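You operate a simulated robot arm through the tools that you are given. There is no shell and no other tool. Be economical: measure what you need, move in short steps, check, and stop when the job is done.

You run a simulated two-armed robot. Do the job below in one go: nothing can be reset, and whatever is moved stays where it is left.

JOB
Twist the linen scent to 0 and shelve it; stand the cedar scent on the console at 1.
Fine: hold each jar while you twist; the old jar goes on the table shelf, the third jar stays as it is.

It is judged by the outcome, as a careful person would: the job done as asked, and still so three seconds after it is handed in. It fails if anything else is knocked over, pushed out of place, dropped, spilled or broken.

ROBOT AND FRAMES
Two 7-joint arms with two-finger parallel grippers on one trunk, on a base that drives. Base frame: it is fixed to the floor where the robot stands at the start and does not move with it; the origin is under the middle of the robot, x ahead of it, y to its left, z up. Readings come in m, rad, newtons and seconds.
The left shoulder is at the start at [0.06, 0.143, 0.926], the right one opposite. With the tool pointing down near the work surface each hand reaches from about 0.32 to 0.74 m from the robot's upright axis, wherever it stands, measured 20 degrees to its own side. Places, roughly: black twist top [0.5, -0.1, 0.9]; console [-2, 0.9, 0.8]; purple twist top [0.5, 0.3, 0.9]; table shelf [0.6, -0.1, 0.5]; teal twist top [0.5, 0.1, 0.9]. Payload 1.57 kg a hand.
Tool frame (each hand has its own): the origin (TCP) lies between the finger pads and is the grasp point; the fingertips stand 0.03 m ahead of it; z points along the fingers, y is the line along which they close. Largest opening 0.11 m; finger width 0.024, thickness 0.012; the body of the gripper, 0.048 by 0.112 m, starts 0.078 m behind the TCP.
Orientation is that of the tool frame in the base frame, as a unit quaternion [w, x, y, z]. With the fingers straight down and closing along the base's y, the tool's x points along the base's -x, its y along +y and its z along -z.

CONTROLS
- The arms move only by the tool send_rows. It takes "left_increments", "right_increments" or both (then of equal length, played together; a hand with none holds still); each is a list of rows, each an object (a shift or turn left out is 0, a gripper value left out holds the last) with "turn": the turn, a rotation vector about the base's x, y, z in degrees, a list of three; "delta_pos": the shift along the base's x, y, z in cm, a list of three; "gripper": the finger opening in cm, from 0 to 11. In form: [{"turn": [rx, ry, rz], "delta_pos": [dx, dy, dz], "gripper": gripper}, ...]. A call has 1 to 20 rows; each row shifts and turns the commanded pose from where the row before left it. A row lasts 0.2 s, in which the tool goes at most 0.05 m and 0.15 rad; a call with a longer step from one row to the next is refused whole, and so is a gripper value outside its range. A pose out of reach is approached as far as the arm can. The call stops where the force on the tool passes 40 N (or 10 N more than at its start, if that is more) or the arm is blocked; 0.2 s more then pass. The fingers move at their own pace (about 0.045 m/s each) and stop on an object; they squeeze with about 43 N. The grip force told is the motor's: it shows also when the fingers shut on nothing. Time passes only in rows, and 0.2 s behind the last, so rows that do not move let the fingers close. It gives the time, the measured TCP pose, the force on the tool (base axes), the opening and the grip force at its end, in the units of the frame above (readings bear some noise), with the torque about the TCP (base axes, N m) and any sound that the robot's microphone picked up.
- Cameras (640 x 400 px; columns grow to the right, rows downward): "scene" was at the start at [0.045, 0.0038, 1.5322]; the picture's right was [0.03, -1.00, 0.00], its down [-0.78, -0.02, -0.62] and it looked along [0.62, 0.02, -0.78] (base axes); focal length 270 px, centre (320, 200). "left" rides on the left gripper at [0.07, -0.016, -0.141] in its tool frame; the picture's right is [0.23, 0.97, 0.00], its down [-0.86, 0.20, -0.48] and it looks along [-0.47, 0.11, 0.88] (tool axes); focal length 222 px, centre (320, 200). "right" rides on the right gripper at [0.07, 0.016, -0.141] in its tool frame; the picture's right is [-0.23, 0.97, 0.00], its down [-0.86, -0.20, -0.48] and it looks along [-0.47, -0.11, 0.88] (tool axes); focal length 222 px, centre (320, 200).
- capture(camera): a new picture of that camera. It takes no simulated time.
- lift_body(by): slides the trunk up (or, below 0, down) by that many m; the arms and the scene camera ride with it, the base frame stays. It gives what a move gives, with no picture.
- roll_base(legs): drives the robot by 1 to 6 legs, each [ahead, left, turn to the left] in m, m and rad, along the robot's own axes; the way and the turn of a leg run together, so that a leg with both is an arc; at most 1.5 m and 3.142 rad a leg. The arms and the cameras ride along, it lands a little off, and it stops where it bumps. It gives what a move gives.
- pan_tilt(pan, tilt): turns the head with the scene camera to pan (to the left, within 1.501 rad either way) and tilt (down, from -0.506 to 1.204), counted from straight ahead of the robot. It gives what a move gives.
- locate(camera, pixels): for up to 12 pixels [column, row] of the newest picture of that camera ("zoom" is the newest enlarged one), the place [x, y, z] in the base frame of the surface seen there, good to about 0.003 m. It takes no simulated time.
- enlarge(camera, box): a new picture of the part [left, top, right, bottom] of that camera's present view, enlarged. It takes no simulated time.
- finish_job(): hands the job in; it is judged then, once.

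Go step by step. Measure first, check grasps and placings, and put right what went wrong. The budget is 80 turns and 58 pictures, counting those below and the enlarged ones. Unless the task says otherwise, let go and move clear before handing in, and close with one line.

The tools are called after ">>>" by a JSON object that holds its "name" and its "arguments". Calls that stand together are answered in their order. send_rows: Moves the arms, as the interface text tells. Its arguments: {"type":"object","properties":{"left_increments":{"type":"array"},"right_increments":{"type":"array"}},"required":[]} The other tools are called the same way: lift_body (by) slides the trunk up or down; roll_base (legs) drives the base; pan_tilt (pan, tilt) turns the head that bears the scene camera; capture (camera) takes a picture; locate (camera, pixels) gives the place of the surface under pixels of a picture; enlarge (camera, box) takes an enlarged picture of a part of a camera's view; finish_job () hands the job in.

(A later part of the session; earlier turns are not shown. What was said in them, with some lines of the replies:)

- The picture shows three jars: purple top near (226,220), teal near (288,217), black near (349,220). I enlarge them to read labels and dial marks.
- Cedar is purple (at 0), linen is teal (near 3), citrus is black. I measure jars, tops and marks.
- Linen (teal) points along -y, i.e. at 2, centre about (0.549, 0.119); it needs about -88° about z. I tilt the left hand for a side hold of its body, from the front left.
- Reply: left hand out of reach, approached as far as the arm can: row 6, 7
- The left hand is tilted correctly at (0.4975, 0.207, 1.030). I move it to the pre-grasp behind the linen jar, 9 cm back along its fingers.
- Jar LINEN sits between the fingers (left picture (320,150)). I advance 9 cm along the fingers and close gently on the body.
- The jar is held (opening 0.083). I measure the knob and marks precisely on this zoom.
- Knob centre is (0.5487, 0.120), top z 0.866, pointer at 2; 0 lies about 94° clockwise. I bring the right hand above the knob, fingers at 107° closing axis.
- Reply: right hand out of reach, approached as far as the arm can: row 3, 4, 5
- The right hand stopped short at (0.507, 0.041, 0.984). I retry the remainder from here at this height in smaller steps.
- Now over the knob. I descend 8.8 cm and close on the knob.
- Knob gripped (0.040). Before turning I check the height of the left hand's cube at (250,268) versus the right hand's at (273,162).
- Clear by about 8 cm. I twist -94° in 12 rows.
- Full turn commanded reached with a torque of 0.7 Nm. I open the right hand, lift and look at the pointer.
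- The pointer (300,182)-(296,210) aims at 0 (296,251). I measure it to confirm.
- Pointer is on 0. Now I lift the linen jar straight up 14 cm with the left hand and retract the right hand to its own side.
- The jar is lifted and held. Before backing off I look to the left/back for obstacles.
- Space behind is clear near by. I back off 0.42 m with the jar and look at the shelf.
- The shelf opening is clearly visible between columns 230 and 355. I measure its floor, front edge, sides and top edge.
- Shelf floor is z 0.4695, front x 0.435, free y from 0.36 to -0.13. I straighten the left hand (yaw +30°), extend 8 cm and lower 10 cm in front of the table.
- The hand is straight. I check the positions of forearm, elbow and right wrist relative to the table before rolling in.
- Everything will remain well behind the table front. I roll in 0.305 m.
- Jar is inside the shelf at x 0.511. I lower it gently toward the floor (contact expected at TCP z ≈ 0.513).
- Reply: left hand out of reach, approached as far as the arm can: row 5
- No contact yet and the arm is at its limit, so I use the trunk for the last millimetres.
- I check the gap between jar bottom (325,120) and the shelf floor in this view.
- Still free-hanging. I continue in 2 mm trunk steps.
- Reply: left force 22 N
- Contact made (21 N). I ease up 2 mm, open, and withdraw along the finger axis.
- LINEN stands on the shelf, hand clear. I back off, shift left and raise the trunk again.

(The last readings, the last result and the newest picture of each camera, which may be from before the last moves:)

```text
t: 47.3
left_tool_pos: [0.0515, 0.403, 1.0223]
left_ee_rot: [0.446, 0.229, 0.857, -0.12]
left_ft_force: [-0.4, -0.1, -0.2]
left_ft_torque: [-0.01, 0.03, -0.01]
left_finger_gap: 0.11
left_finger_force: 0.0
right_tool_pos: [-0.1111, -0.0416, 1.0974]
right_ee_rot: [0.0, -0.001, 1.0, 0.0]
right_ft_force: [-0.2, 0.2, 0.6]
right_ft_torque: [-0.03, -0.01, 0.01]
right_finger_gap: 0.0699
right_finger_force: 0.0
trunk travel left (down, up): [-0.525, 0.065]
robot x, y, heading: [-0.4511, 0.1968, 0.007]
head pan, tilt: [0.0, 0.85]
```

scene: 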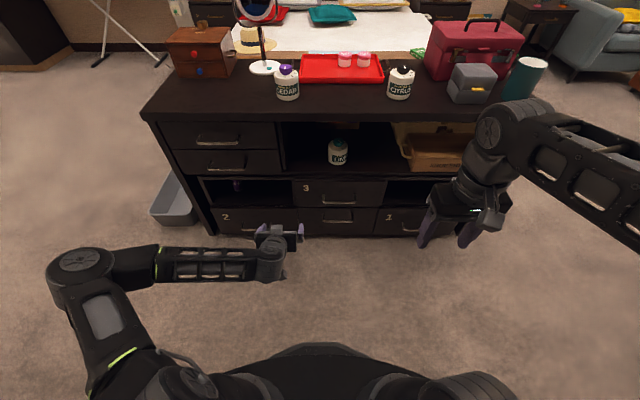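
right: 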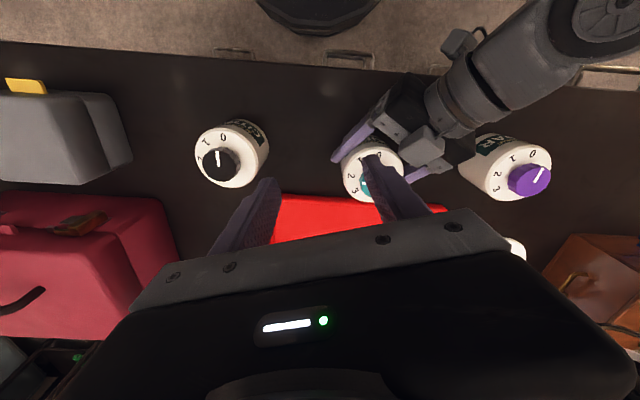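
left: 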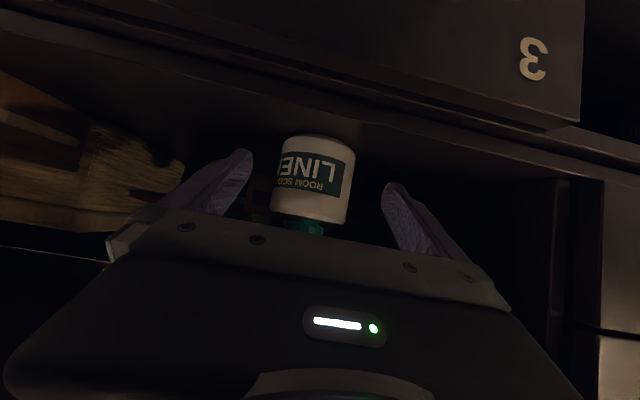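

Linen stands on the shelf (338,152). I roll forward to work on cedar.

>>> {"name": "roll_base", "arguments": {"legs": [[0.432, 0, 0]]}}

>>> {"name": "capture", "arguments": {"camera": "scene"}}

>>> {"name": "enlarge", "arguments": {"camera": "scene", "box": [250, 160, 350, 230]}}

```text
t: 50.0
left_tool_pos: [0.4825, 0.406, 1.0212]
left_ee_rot: [0.446, 0.228, 0.857, -0.119]
left_ft_force: [-0.4, 0.0, -0.2]
left_ft_torque: [0.01, 0.03, -0.04]
left_finger_gap: 0.1102
left_finger_force: 0.0
right_tool_pos: [0.3211, -0.0409, 1.0986]
right_ee_rot: [0.001, -0.003, 1.0, 0.001]
right_ft_force: [0.8, 0.3, -1.1]
right_ft_torque: [0.01, 0.04, -0.01]
right_finger_gap: 0.0701
right_finger_force: 0.1
trunk travel left (down, up): [-0.525, 0.065]
robot x, y, heading: [-0.0197, 0.2001, 0.009]
head pan, tilt: [0.0, 0.85]
```

```text
27 pictures are left
```

scene: 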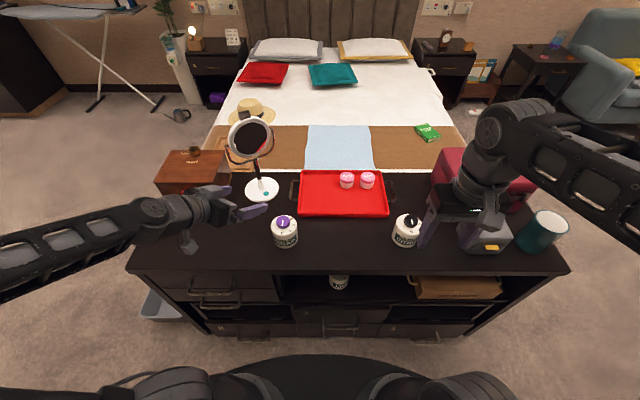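

```text
5.71 times, centred on (300, 195) of scene
```

zoom: 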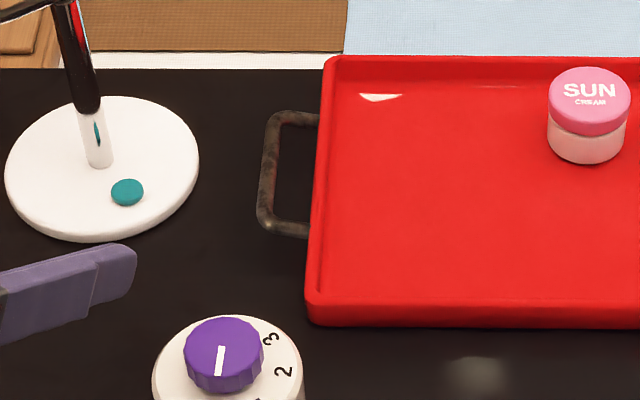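

>>> {"name": "enlarge", "arguments": {"camera": "scene", "box": [255, 205, 315, 250]}}

>>> {"name": "locate", "arguments": {"camera": "scene", "pixels": [[268, 143], [255, 130], [205, 165], [262, 188]]}}

```text
8.89 times, centred on (285, 228) of scene
```

zoom: 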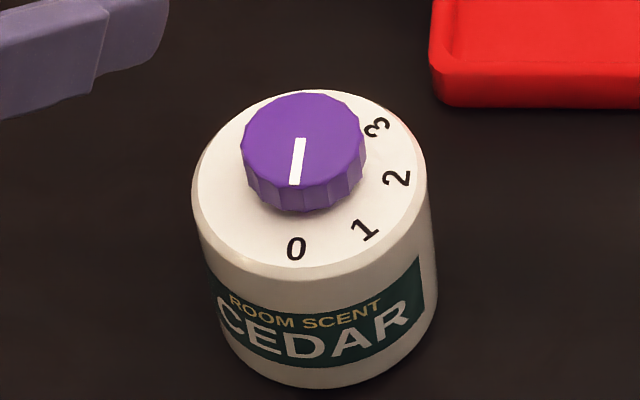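

```text
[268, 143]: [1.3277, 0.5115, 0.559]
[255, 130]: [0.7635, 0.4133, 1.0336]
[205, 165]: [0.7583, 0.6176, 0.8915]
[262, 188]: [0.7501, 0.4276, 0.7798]
```

The cedar pointer is at 0. I measure its centre, marks and pointer.

>>> {"name": "locate", "arguments": {"camera": "zoom", "pixels": [[302, 140], [296, 183], [297, 248], [365, 229], [396, 178], [378, 126], [303, 141], [245, 141], [362, 141], [303, 98], [303, 184]]}}

```text
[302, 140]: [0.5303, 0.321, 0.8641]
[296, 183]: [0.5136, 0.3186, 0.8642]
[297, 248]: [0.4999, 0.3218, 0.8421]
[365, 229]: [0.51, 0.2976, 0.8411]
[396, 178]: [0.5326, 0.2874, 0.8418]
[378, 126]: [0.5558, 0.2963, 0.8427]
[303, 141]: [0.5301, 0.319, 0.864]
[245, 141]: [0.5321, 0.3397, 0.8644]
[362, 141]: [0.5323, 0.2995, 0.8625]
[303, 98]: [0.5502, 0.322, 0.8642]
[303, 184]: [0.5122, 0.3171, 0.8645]
```

Cedar centre (0.5315, 0.3195); step between marks ≈46°. Left hand goes to its pre-grasp.

>>> {"name": "send_rows", "arguments": {"left_increments": [{"delta_pos": [-0.3, -1.25, -2.5]}, {"delta_pos": [-0.3, -1.25, -3.6]}, {"delta_pos": [-0.3, -1.25, -3.6]}, {"delta_pos": [-0.3, -1.2, -3.6]}, {"delta_pos": [-0.3, 0, -3.6]}, {}]}}

>>> {"name": "capture", "arguments": {"camera": "left"}}

```text
t: 51.4
left_tool_pos: [0.4664, 0.356, 0.8516]
left_ee_rot: [0.446, 0.228, 0.857, -0.118]
left_ft_force: [0.3, -0.5, 0.5]
left_ft_torque: [-0.01, 0.0, 0.0]
left_finger_gap: 0.11
left_finger_force: 0.0
right_tool_pos: [0.3208, -0.0403, 1.0965]
right_ee_rot: [0.0, -0.002, 1.0, -0.001]
right_ft_force: [0.0, 0.8, 0.5]
right_ft_torque: [0.03, 0.01, -0.01]
right_finger_gap: 0.0698
right_finger_force: 0.1
trunk travel left (down, up): [-0.525, 0.065]
robot x, y, heading: [-0.0218, 0.1999, 0.005]
head pan, tilt: [0.0, 0.85]
```

```text
24 pictures are left
```

left: 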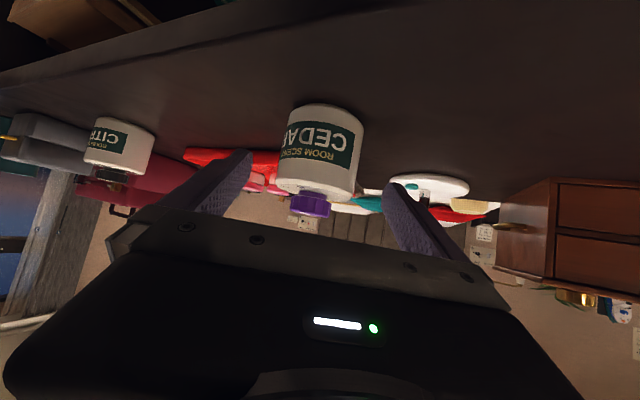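

CEDAR is centred between the fingers. I advance and grip with the left while the right hand comes over the knob, yawed to -53°.

>>> {"name": "send_rows", "arguments": {"left_increments": [{"delta_pos": [1.63, -0.92, -1.3]}, {"delta_pos": [1.63, -0.92, -1.3]}, {"delta_pos": [1.63, -0.92, -1.3]}, {"delta_pos": [1.63, -0.92, -1.25]}, {"gripper": 0}, {}, {}, {}, {}, {}, {}, {}, {}, {}], "right_increments": [{"turn": [0, 0, -4.4], "delta_pos": [1.76, 3.0, -0.4]}, {"turn": [0, 0, -4.4], "delta_pos": [1.76, 3.0, -0.4]}, {"turn": [0, 0, -4.4], "delta_pos": [1.76, 3.0, -0.4]}, {"turn": [0, 0, -4.4], "delta_pos": [1.76, 3.0, -0.4]}, {"turn": [0, 0, -4.4], "delta_pos": [1.76, 3.0, -0.4]}, {"turn": [0, 0, -4.4], "delta_pos": [1.76, 3.0, -0.4]}, {"turn": [0, 0, -4.4], "delta_pos": [1.76, 3.0, -0.4]}, {"turn": [0, 0, -4.4], "delta_pos": [1.76, 3.0, -0.4]}, {"turn": [0, 0, -4.4], "delta_pos": [1.76, 3.0, -0.4]}, {"turn": [0, 0, -4.4], "delta_pos": [1.76, 3.0, -0.4]}, {"turn": [0, 0, -4.4], "delta_pos": [1.76, 3.0, -0.4]}, {"turn": [0, 0, -4.4], "delta_pos": [1.76, 3.0, -0.4]}, {}, {}]}}

>>> {"name": "enlarge", "arguments": {"camera": "scene", "box": [210, 140, 370, 260]}}

```text
t: 54.4
left_tool_pos: [0.5317, 0.3191, 0.8006]
left_ee_rot: [0.446, 0.228, 0.857, -0.119]
left_ft_force: [-0.4, 0.4, 1.3]
left_ft_torque: [0.07, -0.08, -0.02]
left_finger_gap: 0.0829
left_finger_force: 43.2
right_tool_pos: [0.502, 0.2713, 1.0568]
right_ee_rot: [0.0, 0.385, 0.923, 0.001]
right_ft_force: [0.6, -0.2, 0.8]
right_ft_torque: [0.02, 0.02, 0.02]
right_finger_gap: 0.0701
right_finger_force: 0.0
right hand out of reach, approached as far as the arm can: row 11, 12
trunk travel left (down, up): [-0.525, 0.065]
robot x, y, heading: [-0.0173, 0.2038, 0.004]
head pan, tilt: [0.0, 0.85]
```

```text
3.33 times, centred on (290, 200) of scene
```

zoom: 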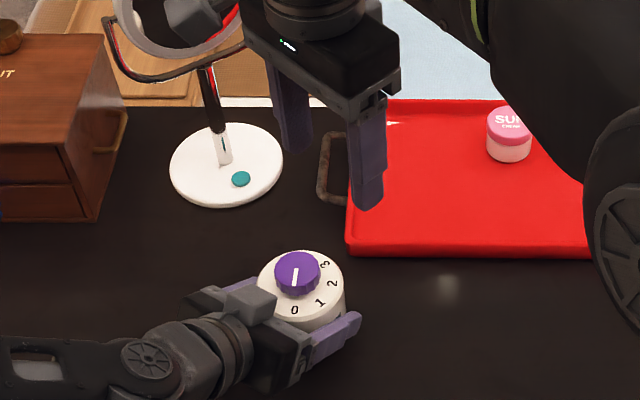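

Cedar gripped; right hand at (0.502, 0.271, 1.057), yaw -45°, which is fine as start. I lower and finish the approach.

>>> {"name": "send_rows", "arguments": {"right_increments": [{"delta_pos": [0, 0, -3]}, {"delta_pos": [0.6, 0.96, -1.5]}, {"delta_pos": [0.6, 0.96, -1.5]}, {"delta_pos": [0.6, 0.96, -1.0]}, {"delta_pos": [0.6, 0.96, -1.0]}, {"delta_pos": [0.6, 0.96, -1.0]}, {}, {}]}}

```text
t: 56.1
left_tool_pos: [0.5326, 0.3199, 0.8016]
left_ee_rot: [0.446, 0.228, 0.857, -0.119]
left_ft_force: [-0.3, 0.3, -0.6]
left_ft_torque: [0.1, -0.1, -0.05]
left_finger_gap: 0.0823
left_finger_force: 42.9
right_tool_pos: [0.5329, 0.3186, 0.9661]
right_ee_rot: [0.0, 0.384, 0.923, 0.0]
right_ft_force: [-1.2, 0.4, 0.6]
right_ft_torque: [-0.01, 0.02, -0.06]
right_finger_gap: 0.0699
right_finger_force: 0.0
trunk travel left (down, up): [-0.525, 0.065]
robot x, y, heading: [-0.0223, 0.2002, 0.01]
head pan, tilt: [0.0, 0.85]
```

Now over the knob. I descend to z 0.877, close, and twist +46°.

>>> {"name": "send_rows", "arguments": {"right_increments": [{"delta_pos": [-0.05, 0.05, -3.0]}, {"delta_pos": [0, 0, -3.0]}, {"delta_pos": [0, 0, -1.7]}, {"delta_pos": [0, 0, -1.2]}, {"gripper": 3}, {"gripper": 0}, {}, {}, {}, {}]}}

>>> {"name": "send_rows", "arguments": {"right_increments": [{"turn": [0, 0, 7.67]}, {"turn": [0, 0, 7.67]}, {"turn": [0, 0, 7.67]}, {"turn": [0, 0, 7.67]}, {"turn": [0, 0, 7.67]}, {"turn": [0, 0, 7.67]}, {}, {}]}}

>>> {"name": "send_rows", "arguments": {"right_increments": [{"gripper": 7}, {}, {"delta_pos": [0, 0, 3]}, {"delta_pos": [0, 0, 3]}, {"delta_pos": [0, -2, 3]}, {"delta_pos": [-0.5, -4, 1]}, {"delta_pos": [-0.5, -4, 0]}, {"delta_pos": [-0.5, -4, 0]}]}}

>>> {"name": "enlarge", "arguments": {"camera": "scene", "box": [255, 205, 315, 250]}}

```text
t: 58.4
left_tool_pos: [0.5322, 0.3196, 0.8016]
left_ee_rot: [0.447, 0.229, 0.857, -0.12]
left_ft_force: [-4.8, -3.2, 3.3]
left_ft_torque: [0.24, -0.25, 0.03]
left_finger_gap: 0.0827
left_finger_force: 43.3
right_tool_pos: [0.5326, 0.3191, 0.8765]
right_ee_rot: [0.0, 0.384, 0.923, 0.002]
right_ft_force: [5.5, 2.7, -3.7]
right_ft_torque: [-0.02, -0.17, 0.01]
right_finger_gap: 0.0395
right_finger_force: 42.8
trunk travel left (down, up): [-0.525, 0.065]
robot x, y, heading: [-0.0194, 0.2013, 0.006]
head pan, tilt: [0.0, 0.85]
```

```text
t: 60.1
left_tool_pos: [0.5324, 0.3195, 0.8019]
left_ee_rot: [0.446, 0.227, 0.858, -0.118]
left_ft_force: [-1.3, 0.2, 0.6]
left_ft_torque: [-0.05, 0.05, 0.05]
left_finger_gap: 0.0827
left_finger_force: 42.7
right_tool_pos: [0.5316, 0.3187, 0.8767]
right_ee_rot: [0.002, -0.009, 1.0, 0.001]
right_ft_force: [3.2, -2.2, 5.4]
right_ft_torque: [-0.09, -0.07, 0.03]
right_finger_gap: 0.0397
right_finger_force: 43.5
trunk travel left (down, up): [-0.525, 0.065]
robot x, y, heading: [-0.0137, 0.1989, 0.01]
head pan, tilt: [0.0, 0.85]
```

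```text
t: 62.0
left_tool_pos: [0.5304, 0.3198, 0.8008]
left_ee_rot: [0.446, 0.228, 0.857, -0.119]
left_ft_force: [-0.4, -0.9, 0.1]
left_ft_torque: [0.05, 0.03, -0.01]
left_finger_gap: 0.0829
left_finger_force: 42.7
right_tool_pos: [0.516, 0.1787, 0.9771]
right_ee_rot: [0.0, -0.008, 1.0, 0.001]
right_ft_force: [0.4, 0.3, 0.3]
right_ft_torque: [0.04, 0.01, 0.01]
right_finger_gap: 0.0697
right_finger_force: 0.2
trunk travel left (down, up): [-0.525, 0.065]
robot x, y, heading: [-0.016, 0.1978, 0.002]
head pan, tilt: [0.0, 0.85]
```

```text
8.89 times, centred on (285, 228) of scene
```

zoom: 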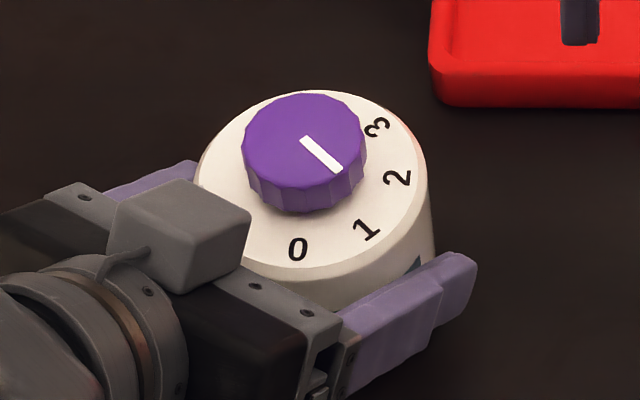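

The pointer now aims between 1 (367,229) and a bit up; I measure its angle.

>>> {"name": "locate", "arguments": {"camera": "zoom", "pixels": [[305, 139], [340, 171], [297, 249], [367, 229], [396, 179], [378, 126], [322, 155], [245, 141], [362, 141], [303, 96], [303, 184]]}}

```text
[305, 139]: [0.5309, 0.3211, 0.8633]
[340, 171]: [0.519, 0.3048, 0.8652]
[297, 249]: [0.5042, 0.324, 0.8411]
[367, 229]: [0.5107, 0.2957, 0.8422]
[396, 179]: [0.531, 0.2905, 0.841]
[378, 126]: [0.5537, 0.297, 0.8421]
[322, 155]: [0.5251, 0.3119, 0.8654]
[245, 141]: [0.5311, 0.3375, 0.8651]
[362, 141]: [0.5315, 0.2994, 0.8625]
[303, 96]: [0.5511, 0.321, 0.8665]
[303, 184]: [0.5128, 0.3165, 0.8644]
```

Pointer lies at about 45°, on the 1. I lift cedar 14 cm and retract the right hand.

>>> {"name": "send_rows", "arguments": {"left_increments": [{"delta_pos": [0, 0, 1]}, {"delta_pos": [0, 0, 2]}, {"delta_pos": [0, 0, 2]}, {"delta_pos": [0, 0, 2]}, {"delta_pos": [0, 0, 2]}, {"delta_pos": [0, 0, 2]}, {"delta_pos": [0, 0, 2]}, {"delta_pos": [0, 0, 1]}, {}, {}], "right_increments": [{"delta_pos": [-2.4, -2.7, 1.5]}, {"delta_pos": [-2.4, -2.7, 1.5]}, {"delta_pos": [-2.4, -2.7, 1.5]}, {"delta_pos": [-2.4, -2.7, 1.5]}, {"delta_pos": [-2.4, -2.7, 1.5]}, {"delta_pos": [-2.4, -2.7, 1.5]}, {"delta_pos": [-2.4, -2.7, 1.5]}, {"delta_pos": [-2.4, -2.7, 1.5]}, {}, {}]}}

>>> {"name": "roll_base", "arguments": {"legs": [[-0.55, 0, 0], [0, 0, 1.5]]}}

>>> {"name": "pan_tilt", "arguments": {"pan": 1.0, "tilt": 0.55}}

>>> {"name": "capture", "arguments": {"camera": "scene"}}

```text
t: 64.2
left_tool_pos: [0.5313, 0.32, 0.9407]
left_ee_rot: [0.446, 0.228, 0.857, -0.119]
left_ft_force: [0.3, 0.8, -2.2]
left_ft_torque: [0.0, 0.0, 0.02]
left_finger_gap: 0.0827
left_finger_force: 43.0
right_tool_pos: [0.3248, -0.0366, 1.0969]
right_ee_rot: [0.0, -0.007, 1.0, 0.001]
right_ft_force: [-0.2, -0.3, 0.2]
right_ft_torque: [-0.02, -0.01, -0.01]
right_finger_gap: 0.0702
right_finger_force: 0.0
trunk travel left (down, up): [-0.525, 0.065]
robot x, y, heading: [-0.0212, 0.2027, 0.001]
head pan, tilt: [0.0, 0.85]
```

```text
t: 71.0
left_tool_pos: [-0.6545, 0.7557, 0.9419]
left_ee_rot: [0.407, -0.419, 0.782, 0.217]
left_ft_force: [-0.9, 0.7, -1.3]
left_ft_torque: [0.01, 0.0, -0.01]
left_finger_gap: 0.0828
left_finger_force: 42.7
right_tool_pos: [-0.3125, 0.5252, 1.0968]
right_ee_rot: [0.0, -0.688, 0.725, 0.0]
right_ft_force: [-0.6, 0.2, -0.3]
right_ft_torque: [-0.03, -0.01, -0.01]
right_finger_gap: 0.0699
right_finger_force: 0.0
trunk travel left (down, up): [-0.525, 0.065]
robot x, y, heading: [-0.574, 0.1997, 1.502]
head pan, tilt: [0.0, 0.85]
```

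```text
t: 72.3
left_tool_pos: [-0.6536, 0.7554, 0.9414]
left_ee_rot: [0.407, -0.419, 0.782, 0.218]
left_ft_force: [0.1, -1.3, -1.3]
left_ft_torque: [-0.02, 0.02, 0.03]
left_finger_gap: 0.0826
left_finger_force: 43.0
right_tool_pos: [-0.3118, 0.525, 1.097]
right_ee_rot: [-0.001, -0.688, 0.726, 0.0]
right_ft_force: [-0.3, -0.3, -0.1]
right_ft_torque: [0.03, -0.01, -0.02]
right_finger_gap: 0.0699
right_finger_force: 0.1
trunk travel left (down, up): [-0.525, 0.065]
robot x, y, heading: [-0.5729, 0.1995, 1.515]
head pan, tilt: [1.0, 0.55]
```

```text
21 pictures are left
```

scene: 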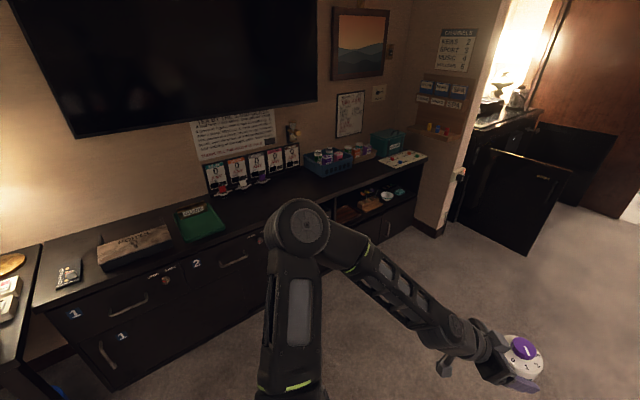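

The long cabinet under the TV should be the console. I locate points along its top and edge.

>>> {"name": "locate", "arguments": {"camera": "scene", "pixels": [[380, 180], [350, 185], [330, 195], [400, 175], [260, 215], [240, 225], [270, 195], [375, 160], [405, 158], [345, 175], [200, 222], [150, 245]]}}

>>> {"name": "enlarge", "arguments": {"camera": "scene", "box": [180, 110, 440, 260]}}

```text
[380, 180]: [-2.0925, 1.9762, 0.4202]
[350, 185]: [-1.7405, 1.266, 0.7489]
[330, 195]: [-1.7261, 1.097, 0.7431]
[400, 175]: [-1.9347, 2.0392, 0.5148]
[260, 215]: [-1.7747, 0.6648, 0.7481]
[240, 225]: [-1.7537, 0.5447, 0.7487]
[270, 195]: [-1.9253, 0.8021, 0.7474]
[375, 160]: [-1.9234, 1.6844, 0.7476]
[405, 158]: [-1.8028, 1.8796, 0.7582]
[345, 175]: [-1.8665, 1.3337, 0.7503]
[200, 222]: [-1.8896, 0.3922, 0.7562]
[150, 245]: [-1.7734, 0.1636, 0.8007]
```

```text
2.46 times, centred on (310, 185) of scene
```

zoom: 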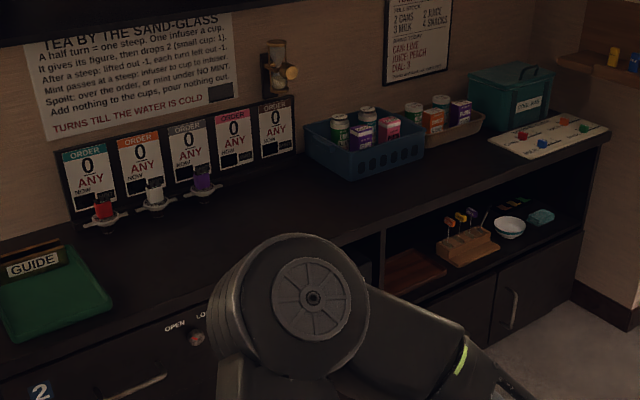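

Console top is z≈0.748, front at x≈-1.70, with a clear area near (-1.82, 1.0). I turn to face it and slide right.

>>> {"name": "roll_base", "arguments": {"legs": [[0, 0, 1.63], [0, -0.92, 0]]}}

>>> {"name": "pan_tilt", "arguments": {"pan": 0, "tilt": 0.7}}

>>> {"name": "capture", "arguments": {"camera": "scene"}}

```text
t: 81.1
left_tool_pos: [-1.1302, 0.9959, 0.9422]
left_ee_rot: [-0.119, 0.857, -0.228, -0.446]
left_ft_force: [0.3, 0.1, -2.5]
left_ft_torque: [-0.02, -0.02, 0.01]
left_finger_gap: 0.0826
left_finger_force: 43.2
right_tool_pos: [-0.9222, 1.3545, 1.097]
right_ee_rot: [0.001, 1.0, 0.008, -0.001]
right_ft_force: [-0.1, -0.3, -0.6]
right_ft_torque: [0.0, 0.01, 0.02]
right_finger_gap: 0.07
right_finger_force: 0.1
trunk travel left (down, up): [-0.525, 0.065]
robot x, y, heading: [-0.5773, 1.1144, -3.133]
head pan, tilt: [1.0, 0.55]
```

```text
t: 82.3
left_tool_pos: [-1.1292, 0.9961, 0.9403]
left_ee_rot: [-0.119, 0.857, -0.228, -0.446]
left_ft_force: [-0.3, -0.6, -1.8]
left_ft_torque: [-0.04, -0.02, 0.0]
left_finger_gap: 0.0823
left_finger_force: 43.2
right_tool_pos: [-0.9241, 1.3529, 1.0967]
right_ee_rot: [0.001, 1.0, 0.009, 0.0]
right_ft_force: [-0.8, -0.2, 0.6]
right_ft_torque: [-0.01, 0.02, 0.01]
right_finger_gap: 0.0699
right_finger_force: 0.1
trunk travel left (down, up): [-0.525, 0.065]
robot x, y, heading: [-0.5799, 1.1174, -3.138]
head pan, tilt: [0.0, 0.7]
```

```text
19 pictures are left
```

scene: 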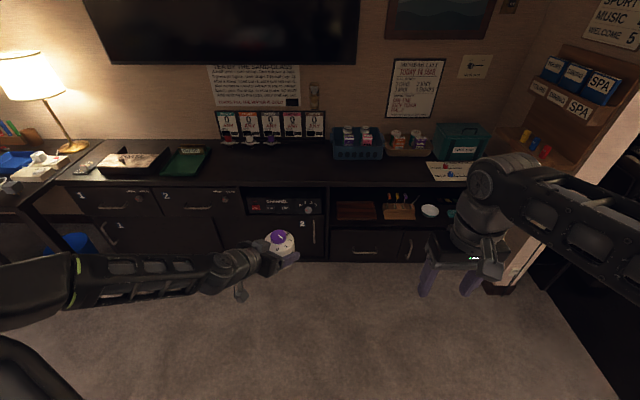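

The console's clear area is at (250–330, 160–180). I measure it.

>>> {"name": "locate", "arguments": {"camera": "scene", "pixels": [[290, 165], [290, 178], [290, 184], [320, 165], [270, 143], [340, 160], [260, 170], [300, 200]]}}

>>> {"name": "enlarge", "arguments": {"camera": "scene", "box": [180, 100, 400, 240]}}

```text
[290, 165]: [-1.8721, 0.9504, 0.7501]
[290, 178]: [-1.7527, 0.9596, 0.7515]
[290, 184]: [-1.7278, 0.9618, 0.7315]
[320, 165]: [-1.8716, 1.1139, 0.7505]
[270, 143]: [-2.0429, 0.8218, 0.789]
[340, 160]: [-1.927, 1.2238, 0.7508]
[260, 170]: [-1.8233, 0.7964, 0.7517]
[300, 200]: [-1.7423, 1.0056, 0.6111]
```

```text
2.86 times, centred on (290, 170) of scene
```

zoom: 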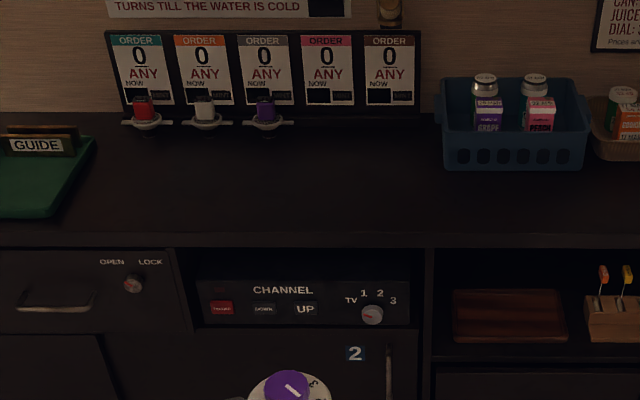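

I drive ahead 0.71 m so the jar is above (-1.84, 1.0).

>>> {"name": "roll_base", "arguments": {"legs": [[0.71, 0, 0]]}}

>>> {"name": "capture", "arguments": {"camera": "scene"}}

```text
t: 86.2
left_tool_pos: [-1.8439, 0.9919, 0.9411]
left_ee_rot: [-0.119, 0.857, -0.227, -0.447]
left_ft_force: [1.1, -1.0, -1.3]
left_ft_torque: [0.0, -0.01, 0.01]
left_finger_gap: 0.0824
left_finger_force: 43.1
right_tool_pos: [-1.6381, 1.3484, 1.0965]
right_ee_rot: [0.001, 1.0, 0.008, 0.0]
right_ft_force: [-0.7, -0.1, -0.1]
right_ft_torque: [0.0, -0.02, 0.0]
right_finger_gap: 0.0699
right_finger_force: 0.0
trunk travel left (down, up): [-0.525, 0.065]
robot x, y, heading: [-1.2941, 1.1068, -3.139]
head pan, tilt: [0.0, 0.7]
```

```text
17 pictures are left
```

scene: 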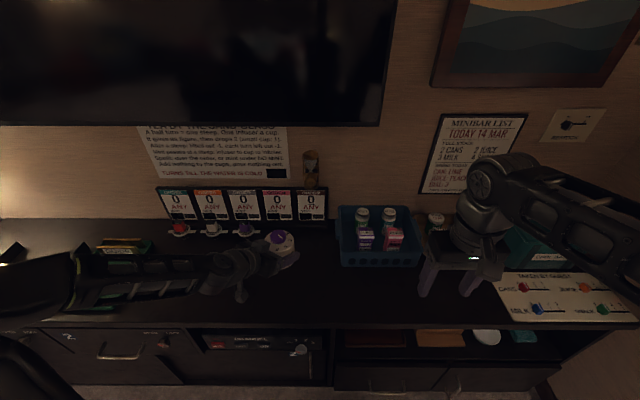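

Jar is over the free area, clear of cards and basket. I lower it 14 cm, then the last bit slowly.

>>> {"name": "send_rows", "arguments": {"left_increments": [{"delta_pos": [0, 0, -1.5]}, {"delta_pos": [0, 0, -2.5]}, {"delta_pos": [0, 0, -2.5]}, {"delta_pos": [0, 0, -2.5]}, {"delta_pos": [0, 0, -2.5]}, {"delta_pos": [0, 0, -1.7]}, {"delta_pos": [0, 0, -0.8]}, {}]}}

>>> {"name": "send_rows", "arguments": {"left_increments": [{"delta_pos": [0, 0, -0.3]}, {}]}}

```text
t: 88.0
left_tool_pos: [-1.8443, 0.9914, 0.801]
left_ee_rot: [-0.119, 0.857, -0.228, -0.446]
left_ft_force: [0.3, 0.1, -2.0]
left_ft_torque: [0.03, -0.01, 0.0]
left_finger_gap: 0.0824
left_finger_force: 42.6
right_tool_pos: [-1.6383, 1.3487, 1.0973]
right_ee_rot: [0.0, 1.0, 0.008, 0.0]
right_ft_force: [-0.4, 0.0, -0.1]
right_ft_torque: [0.01, 0.0, 0.01]
right_finger_gap: 0.0697
right_finger_force: 0.1
trunk travel left (down, up): [-0.525, 0.065]
robot x, y, heading: [-1.293, 1.1133, -3.136]
head pan, tilt: [0.0, 0.7]
```

```text
t: 88.6
left_tool_pos: [-1.8443, 0.9915, 0.7985]
left_ee_rot: [-0.119, 0.858, -0.228, -0.445]
left_ft_force: [-0.8, 0.6, -1.8]
left_ft_torque: [0.0, 0.01, -0.01]
left_finger_gap: 0.0821
left_finger_force: 43.4
right_tool_pos: [-1.6386, 1.3488, 1.0957]
right_ee_rot: [0.001, 1.0, 0.007, 0.0]
right_ft_force: [-0.3, -0.5, -0.4]
right_ft_torque: [-0.06, 0.01, 0.0]
right_finger_gap: 0.0701
right_finger_force: 0.0
trunk travel left (down, up): [-0.525, 0.065]
robot x, y, heading: [-1.2896, 1.1104, -3.132]
head pan, tilt: [0.0, 0.7]
```

No contact yet; I continue in 2 mm steps.

>>> {"name": "send_rows", "arguments": {"left_increments": [{"delta_pos": [0, 0, -0.2]}, {}]}}

>>> {"name": "send_rows", "arguments": {"left_increments": [{"delta_pos": [0, 0, -0.2]}, {}]}}

>>> {"name": "send_rows", "arguments": {"left_increments": [{"delta_pos": [0, 0, -0.15]}, {}]}}

```text
t: 89.2
left_tool_pos: [-1.8435, 0.9915, 0.7966]
left_ee_rot: [-0.119, 0.857, -0.228, -0.446]
left_ft_force: [0.6, -0.1, -1.3]
left_ft_torque: [0.02, -0.05, -0.02]
left_finger_gap: 0.0823
left_finger_force: 42.8
right_tool_pos: [-1.6364, 1.3493, 1.0964]
right_ee_rot: [0.001, 1.0, 0.008, 0.0]
right_ft_force: [-0.6, -0.4, 0.2]
right_ft_torque: [0.01, -0.03, -0.01]
right_finger_gap: 0.0701
right_finger_force: 0.1
trunk travel left (down, up): [-0.525, 0.065]
robot x, y, heading: [-1.2924, 1.1094, -3.135]
head pan, tilt: [0.0, 0.7]
```

```text
t: 89.8
left_tool_pos: [-1.8441, 0.992, 0.794]
left_ee_rot: [-0.12, 0.857, -0.228, -0.445]
left_ft_force: [-0.7, 0.3, -1.5]
left_ft_torque: [-0.03, -0.01, 0.01]
left_finger_gap: 0.0824
left_finger_force: 42.9
right_tool_pos: [-1.6372, 1.3481, 1.0968]
right_ee_rot: [0.0, 1.0, 0.008, 0.0]
right_ft_force: [0.7, -0.2, -0.2]
right_ft_torque: [-0.04, 0.02, -0.02]
right_finger_gap: 0.0702
right_finger_force: 0.1
trunk travel left (down, up): [-0.525, 0.065]
robot x, y, heading: [-1.2927, 1.1114, -3.14]
head pan, tilt: [0.0, 0.7]
```

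```text
t: 90.4
left_tool_pos: [-1.8437, 0.9912, 0.7917]
left_ee_rot: [-0.119, 0.857, -0.228, -0.446]
left_ft_force: [0.7, -0.2, -1.4]
left_ft_torque: [0.0, -0.07, -0.01]
left_finger_gap: 0.0822
left_finger_force: 42.5
right_tool_pos: [-1.6367, 1.3486, 1.0971]
right_ee_rot: [0.001, 1.0, 0.009, 0.0]
right_ft_force: [-0.1, -0.3, -0.6]
right_ft_torque: [-0.05, -0.01, 0.01]
right_finger_gap: 0.0699
right_finger_force: 0.0
trunk travel left (down, up): [-0.525, 0.065]
robot x, y, heading: [-1.289, 1.1096, -3.144]
head pan, tilt: [0.0, 0.7]
```

>>> {"name": "send_rows", "arguments": {"left_increments": [{"delta_pos": [0, 0, -0.15]}, {}]}}

>>> {"name": "send_rows", "arguments": {"left_increments": [{"delta_pos": [0, 0, -0.15]}, {}]}}

```text
t: 91.0
left_tool_pos: [-1.8436, 0.9925, 0.7911]
left_ee_rot: [-0.119, 0.857, -0.228, -0.445]
left_ft_force: [0.2, 0.1, 1.8]
left_ft_torque: [0.01, -0.14, 0.01]
left_finger_gap: 0.0823
left_finger_force: 43.3
right_tool_pos: [-1.6382, 1.3486, 1.0965]
right_ee_rot: [0.0, 1.0, 0.008, 0.001]
right_ft_force: [-0.1, -0.6, -0.3]
right_ft_torque: [0.0, -0.02, -0.03]
right_finger_gap: 0.0701
right_finger_force: 0.0
trunk travel left (down, up): [-0.525, 0.065]
robot x, y, heading: [-1.2927, 1.115, -3.133]
head pan, tilt: [0.0, 0.7]
```

```text
t: 91.6
left_tool_pos: [-1.8433, 0.9937, 0.7911]
left_ee_rot: [-0.119, 0.857, -0.228, -0.448]
left_ft_force: [2.4, -3.1, 15.9]
left_ft_torque: [0.01, -0.72, -0.12]
left_finger_gap: 0.0827
left_finger_force: 43.0
right_tool_pos: [-1.6352, 1.3495, 1.0976]
right_ee_rot: [0.002, 1.0, 0.008, -0.001]
right_ft_force: [-0.3, 0.5, 0.0]
right_ft_torque: [0.0, 0.0, 0.01]
right_finger_gap: 0.0701
right_finger_force: 0.0
trunk travel left (down, up): [-0.525, 0.065]
robot x, y, heading: [-1.2949, 1.1148, -3.137]
head pan, tilt: [0.0, 0.7]
```

Contact (16 N). I open, then back out along the finger axis and raise.

>>> {"name": "send_rows", "arguments": {"left_increments": [{"delta_pos": [0, 0, 0.1]}, {"gripper": 11}, {}, {}, {"delta_pos": [1.4, -0.82, 1.15]}, {"delta_pos": [1.4, -0.82, 1.15]}, {"delta_pos": [1.4, -0.82, 1.15]}, {"delta_pos": [1.4, -0.82, 1.15]}, {"delta_pos": [0.5, -0.5, 3]}, {"delta_pos": [0, 0, 3]}, {"delta_pos": [0, 0, 3]}, {}]}}

>>> {"name": "capture", "arguments": {"camera": "scene"}}

>>> {"name": "enlarge", "arguments": {"camera": "scene", "box": [230, 200, 330, 290]}}

```text
t: 94.2
left_tool_pos: [-1.783, 0.9547, 0.9268]
left_ee_rot: [-0.119, 0.858, -0.227, -0.446]
left_ft_force: [0.4, 0.1, 0.6]
left_ft_torque: [-0.01, 0.01, -0.01]
left_finger_gap: 0.1099
left_finger_force: 0.0
right_tool_pos: [-1.6382, 1.3485, 1.0966]
right_ee_rot: [-0.001, 1.0, 0.008, 0.0]
right_ft_force: [-0.4, -0.2, -0.5]
right_ft_torque: [-0.02, -0.01, 0.0]
right_finger_gap: 0.0701
right_finger_force: 0.1
trunk travel left (down, up): [-0.525, 0.065]
robot x, y, heading: [-1.2942, 1.1113, -3.139]
head pan, tilt: [0.0, 0.7]
```

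```text
16 pictures are left
```

scene: 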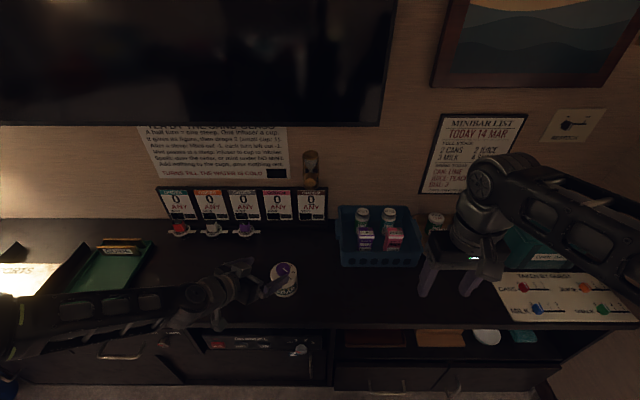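

```text
4.44 times, centred on (280, 245) of scene
```

zoom: 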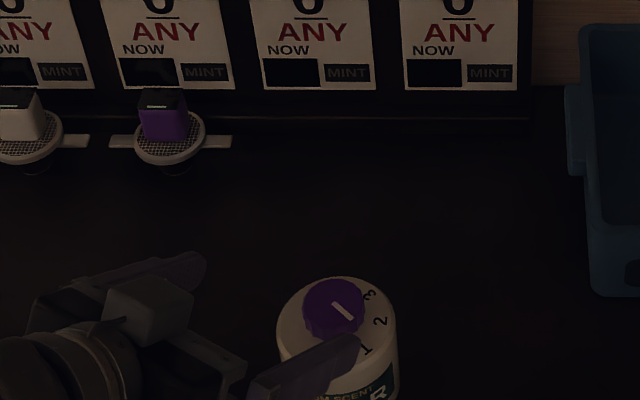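

The jar stands upright at the console. I back off 0.6 m to be clear and confirm from a distance.

>>> {"name": "roll_base", "arguments": {"legs": [[-0.35, 0, 0]]}}

>>> {"name": "capture", "arguments": {"camera": "scene"}}

>>> {"name": "enlarge", "arguments": {"camera": "scene", "box": [250, 150, 330, 210]}}

```text
t: 96.5
left_tool_pos: [-1.4341, 0.9574, 0.9267]
left_ee_rot: [-0.119, 0.857, -0.228, -0.446]
left_ft_force: [0.0, 0.3, 0.2]
left_ft_torque: [0.02, -0.03, -0.02]
left_finger_gap: 0.1099
left_finger_force: 0.1
right_tool_pos: [-1.2876, 1.3518, 1.0964]
right_ee_rot: [0.001, 1.0, 0.006, -0.001]
right_ft_force: [-0.5, -1.2, -0.3]
right_ft_torque: [-0.01, 0.04, -0.02]
right_finger_gap: 0.0699
right_finger_force: 0.1
trunk travel left (down, up): [-0.525, 0.065]
robot x, y, heading: [-0.9458, 1.1142, -3.137]
head pan, tilt: [0.0, 0.7]
```

```text
14 pictures are left
```

scene: 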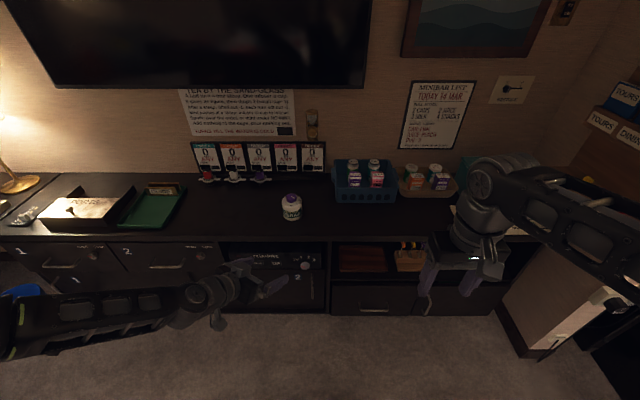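

```text
6.67 times, centred on (290, 180) of scene
```

zoom: 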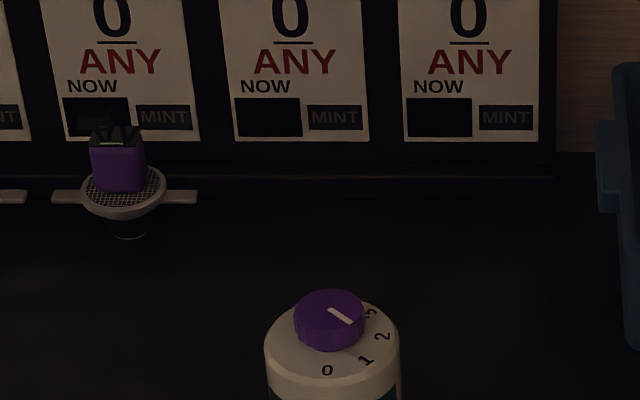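

I zoom in more closely on the dial for a final check.

>>> {"name": "enlarge", "arguments": {"camera": "scene", "box": [276, 188, 308, 222]}}

```text
11.76 times, centred on (292, 205) of scene
```

zoom: 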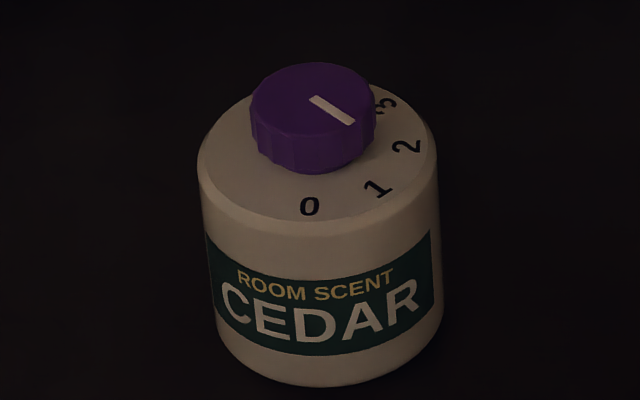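

The cedar pointer lines up with the 1 (both about 43° from the front). The jar is upright on the console and the hands are clear. Linen was seen standing on the shelf at 0, and I didn't touch citrus.

>>> {"name": "finish_job", "arguments": {}}

```text
The job is handed in.
```

The linen scent is set to 0 and stands on the table shelf, the cedar scent stands on the console at 1, and I left the citrus jar as it was.
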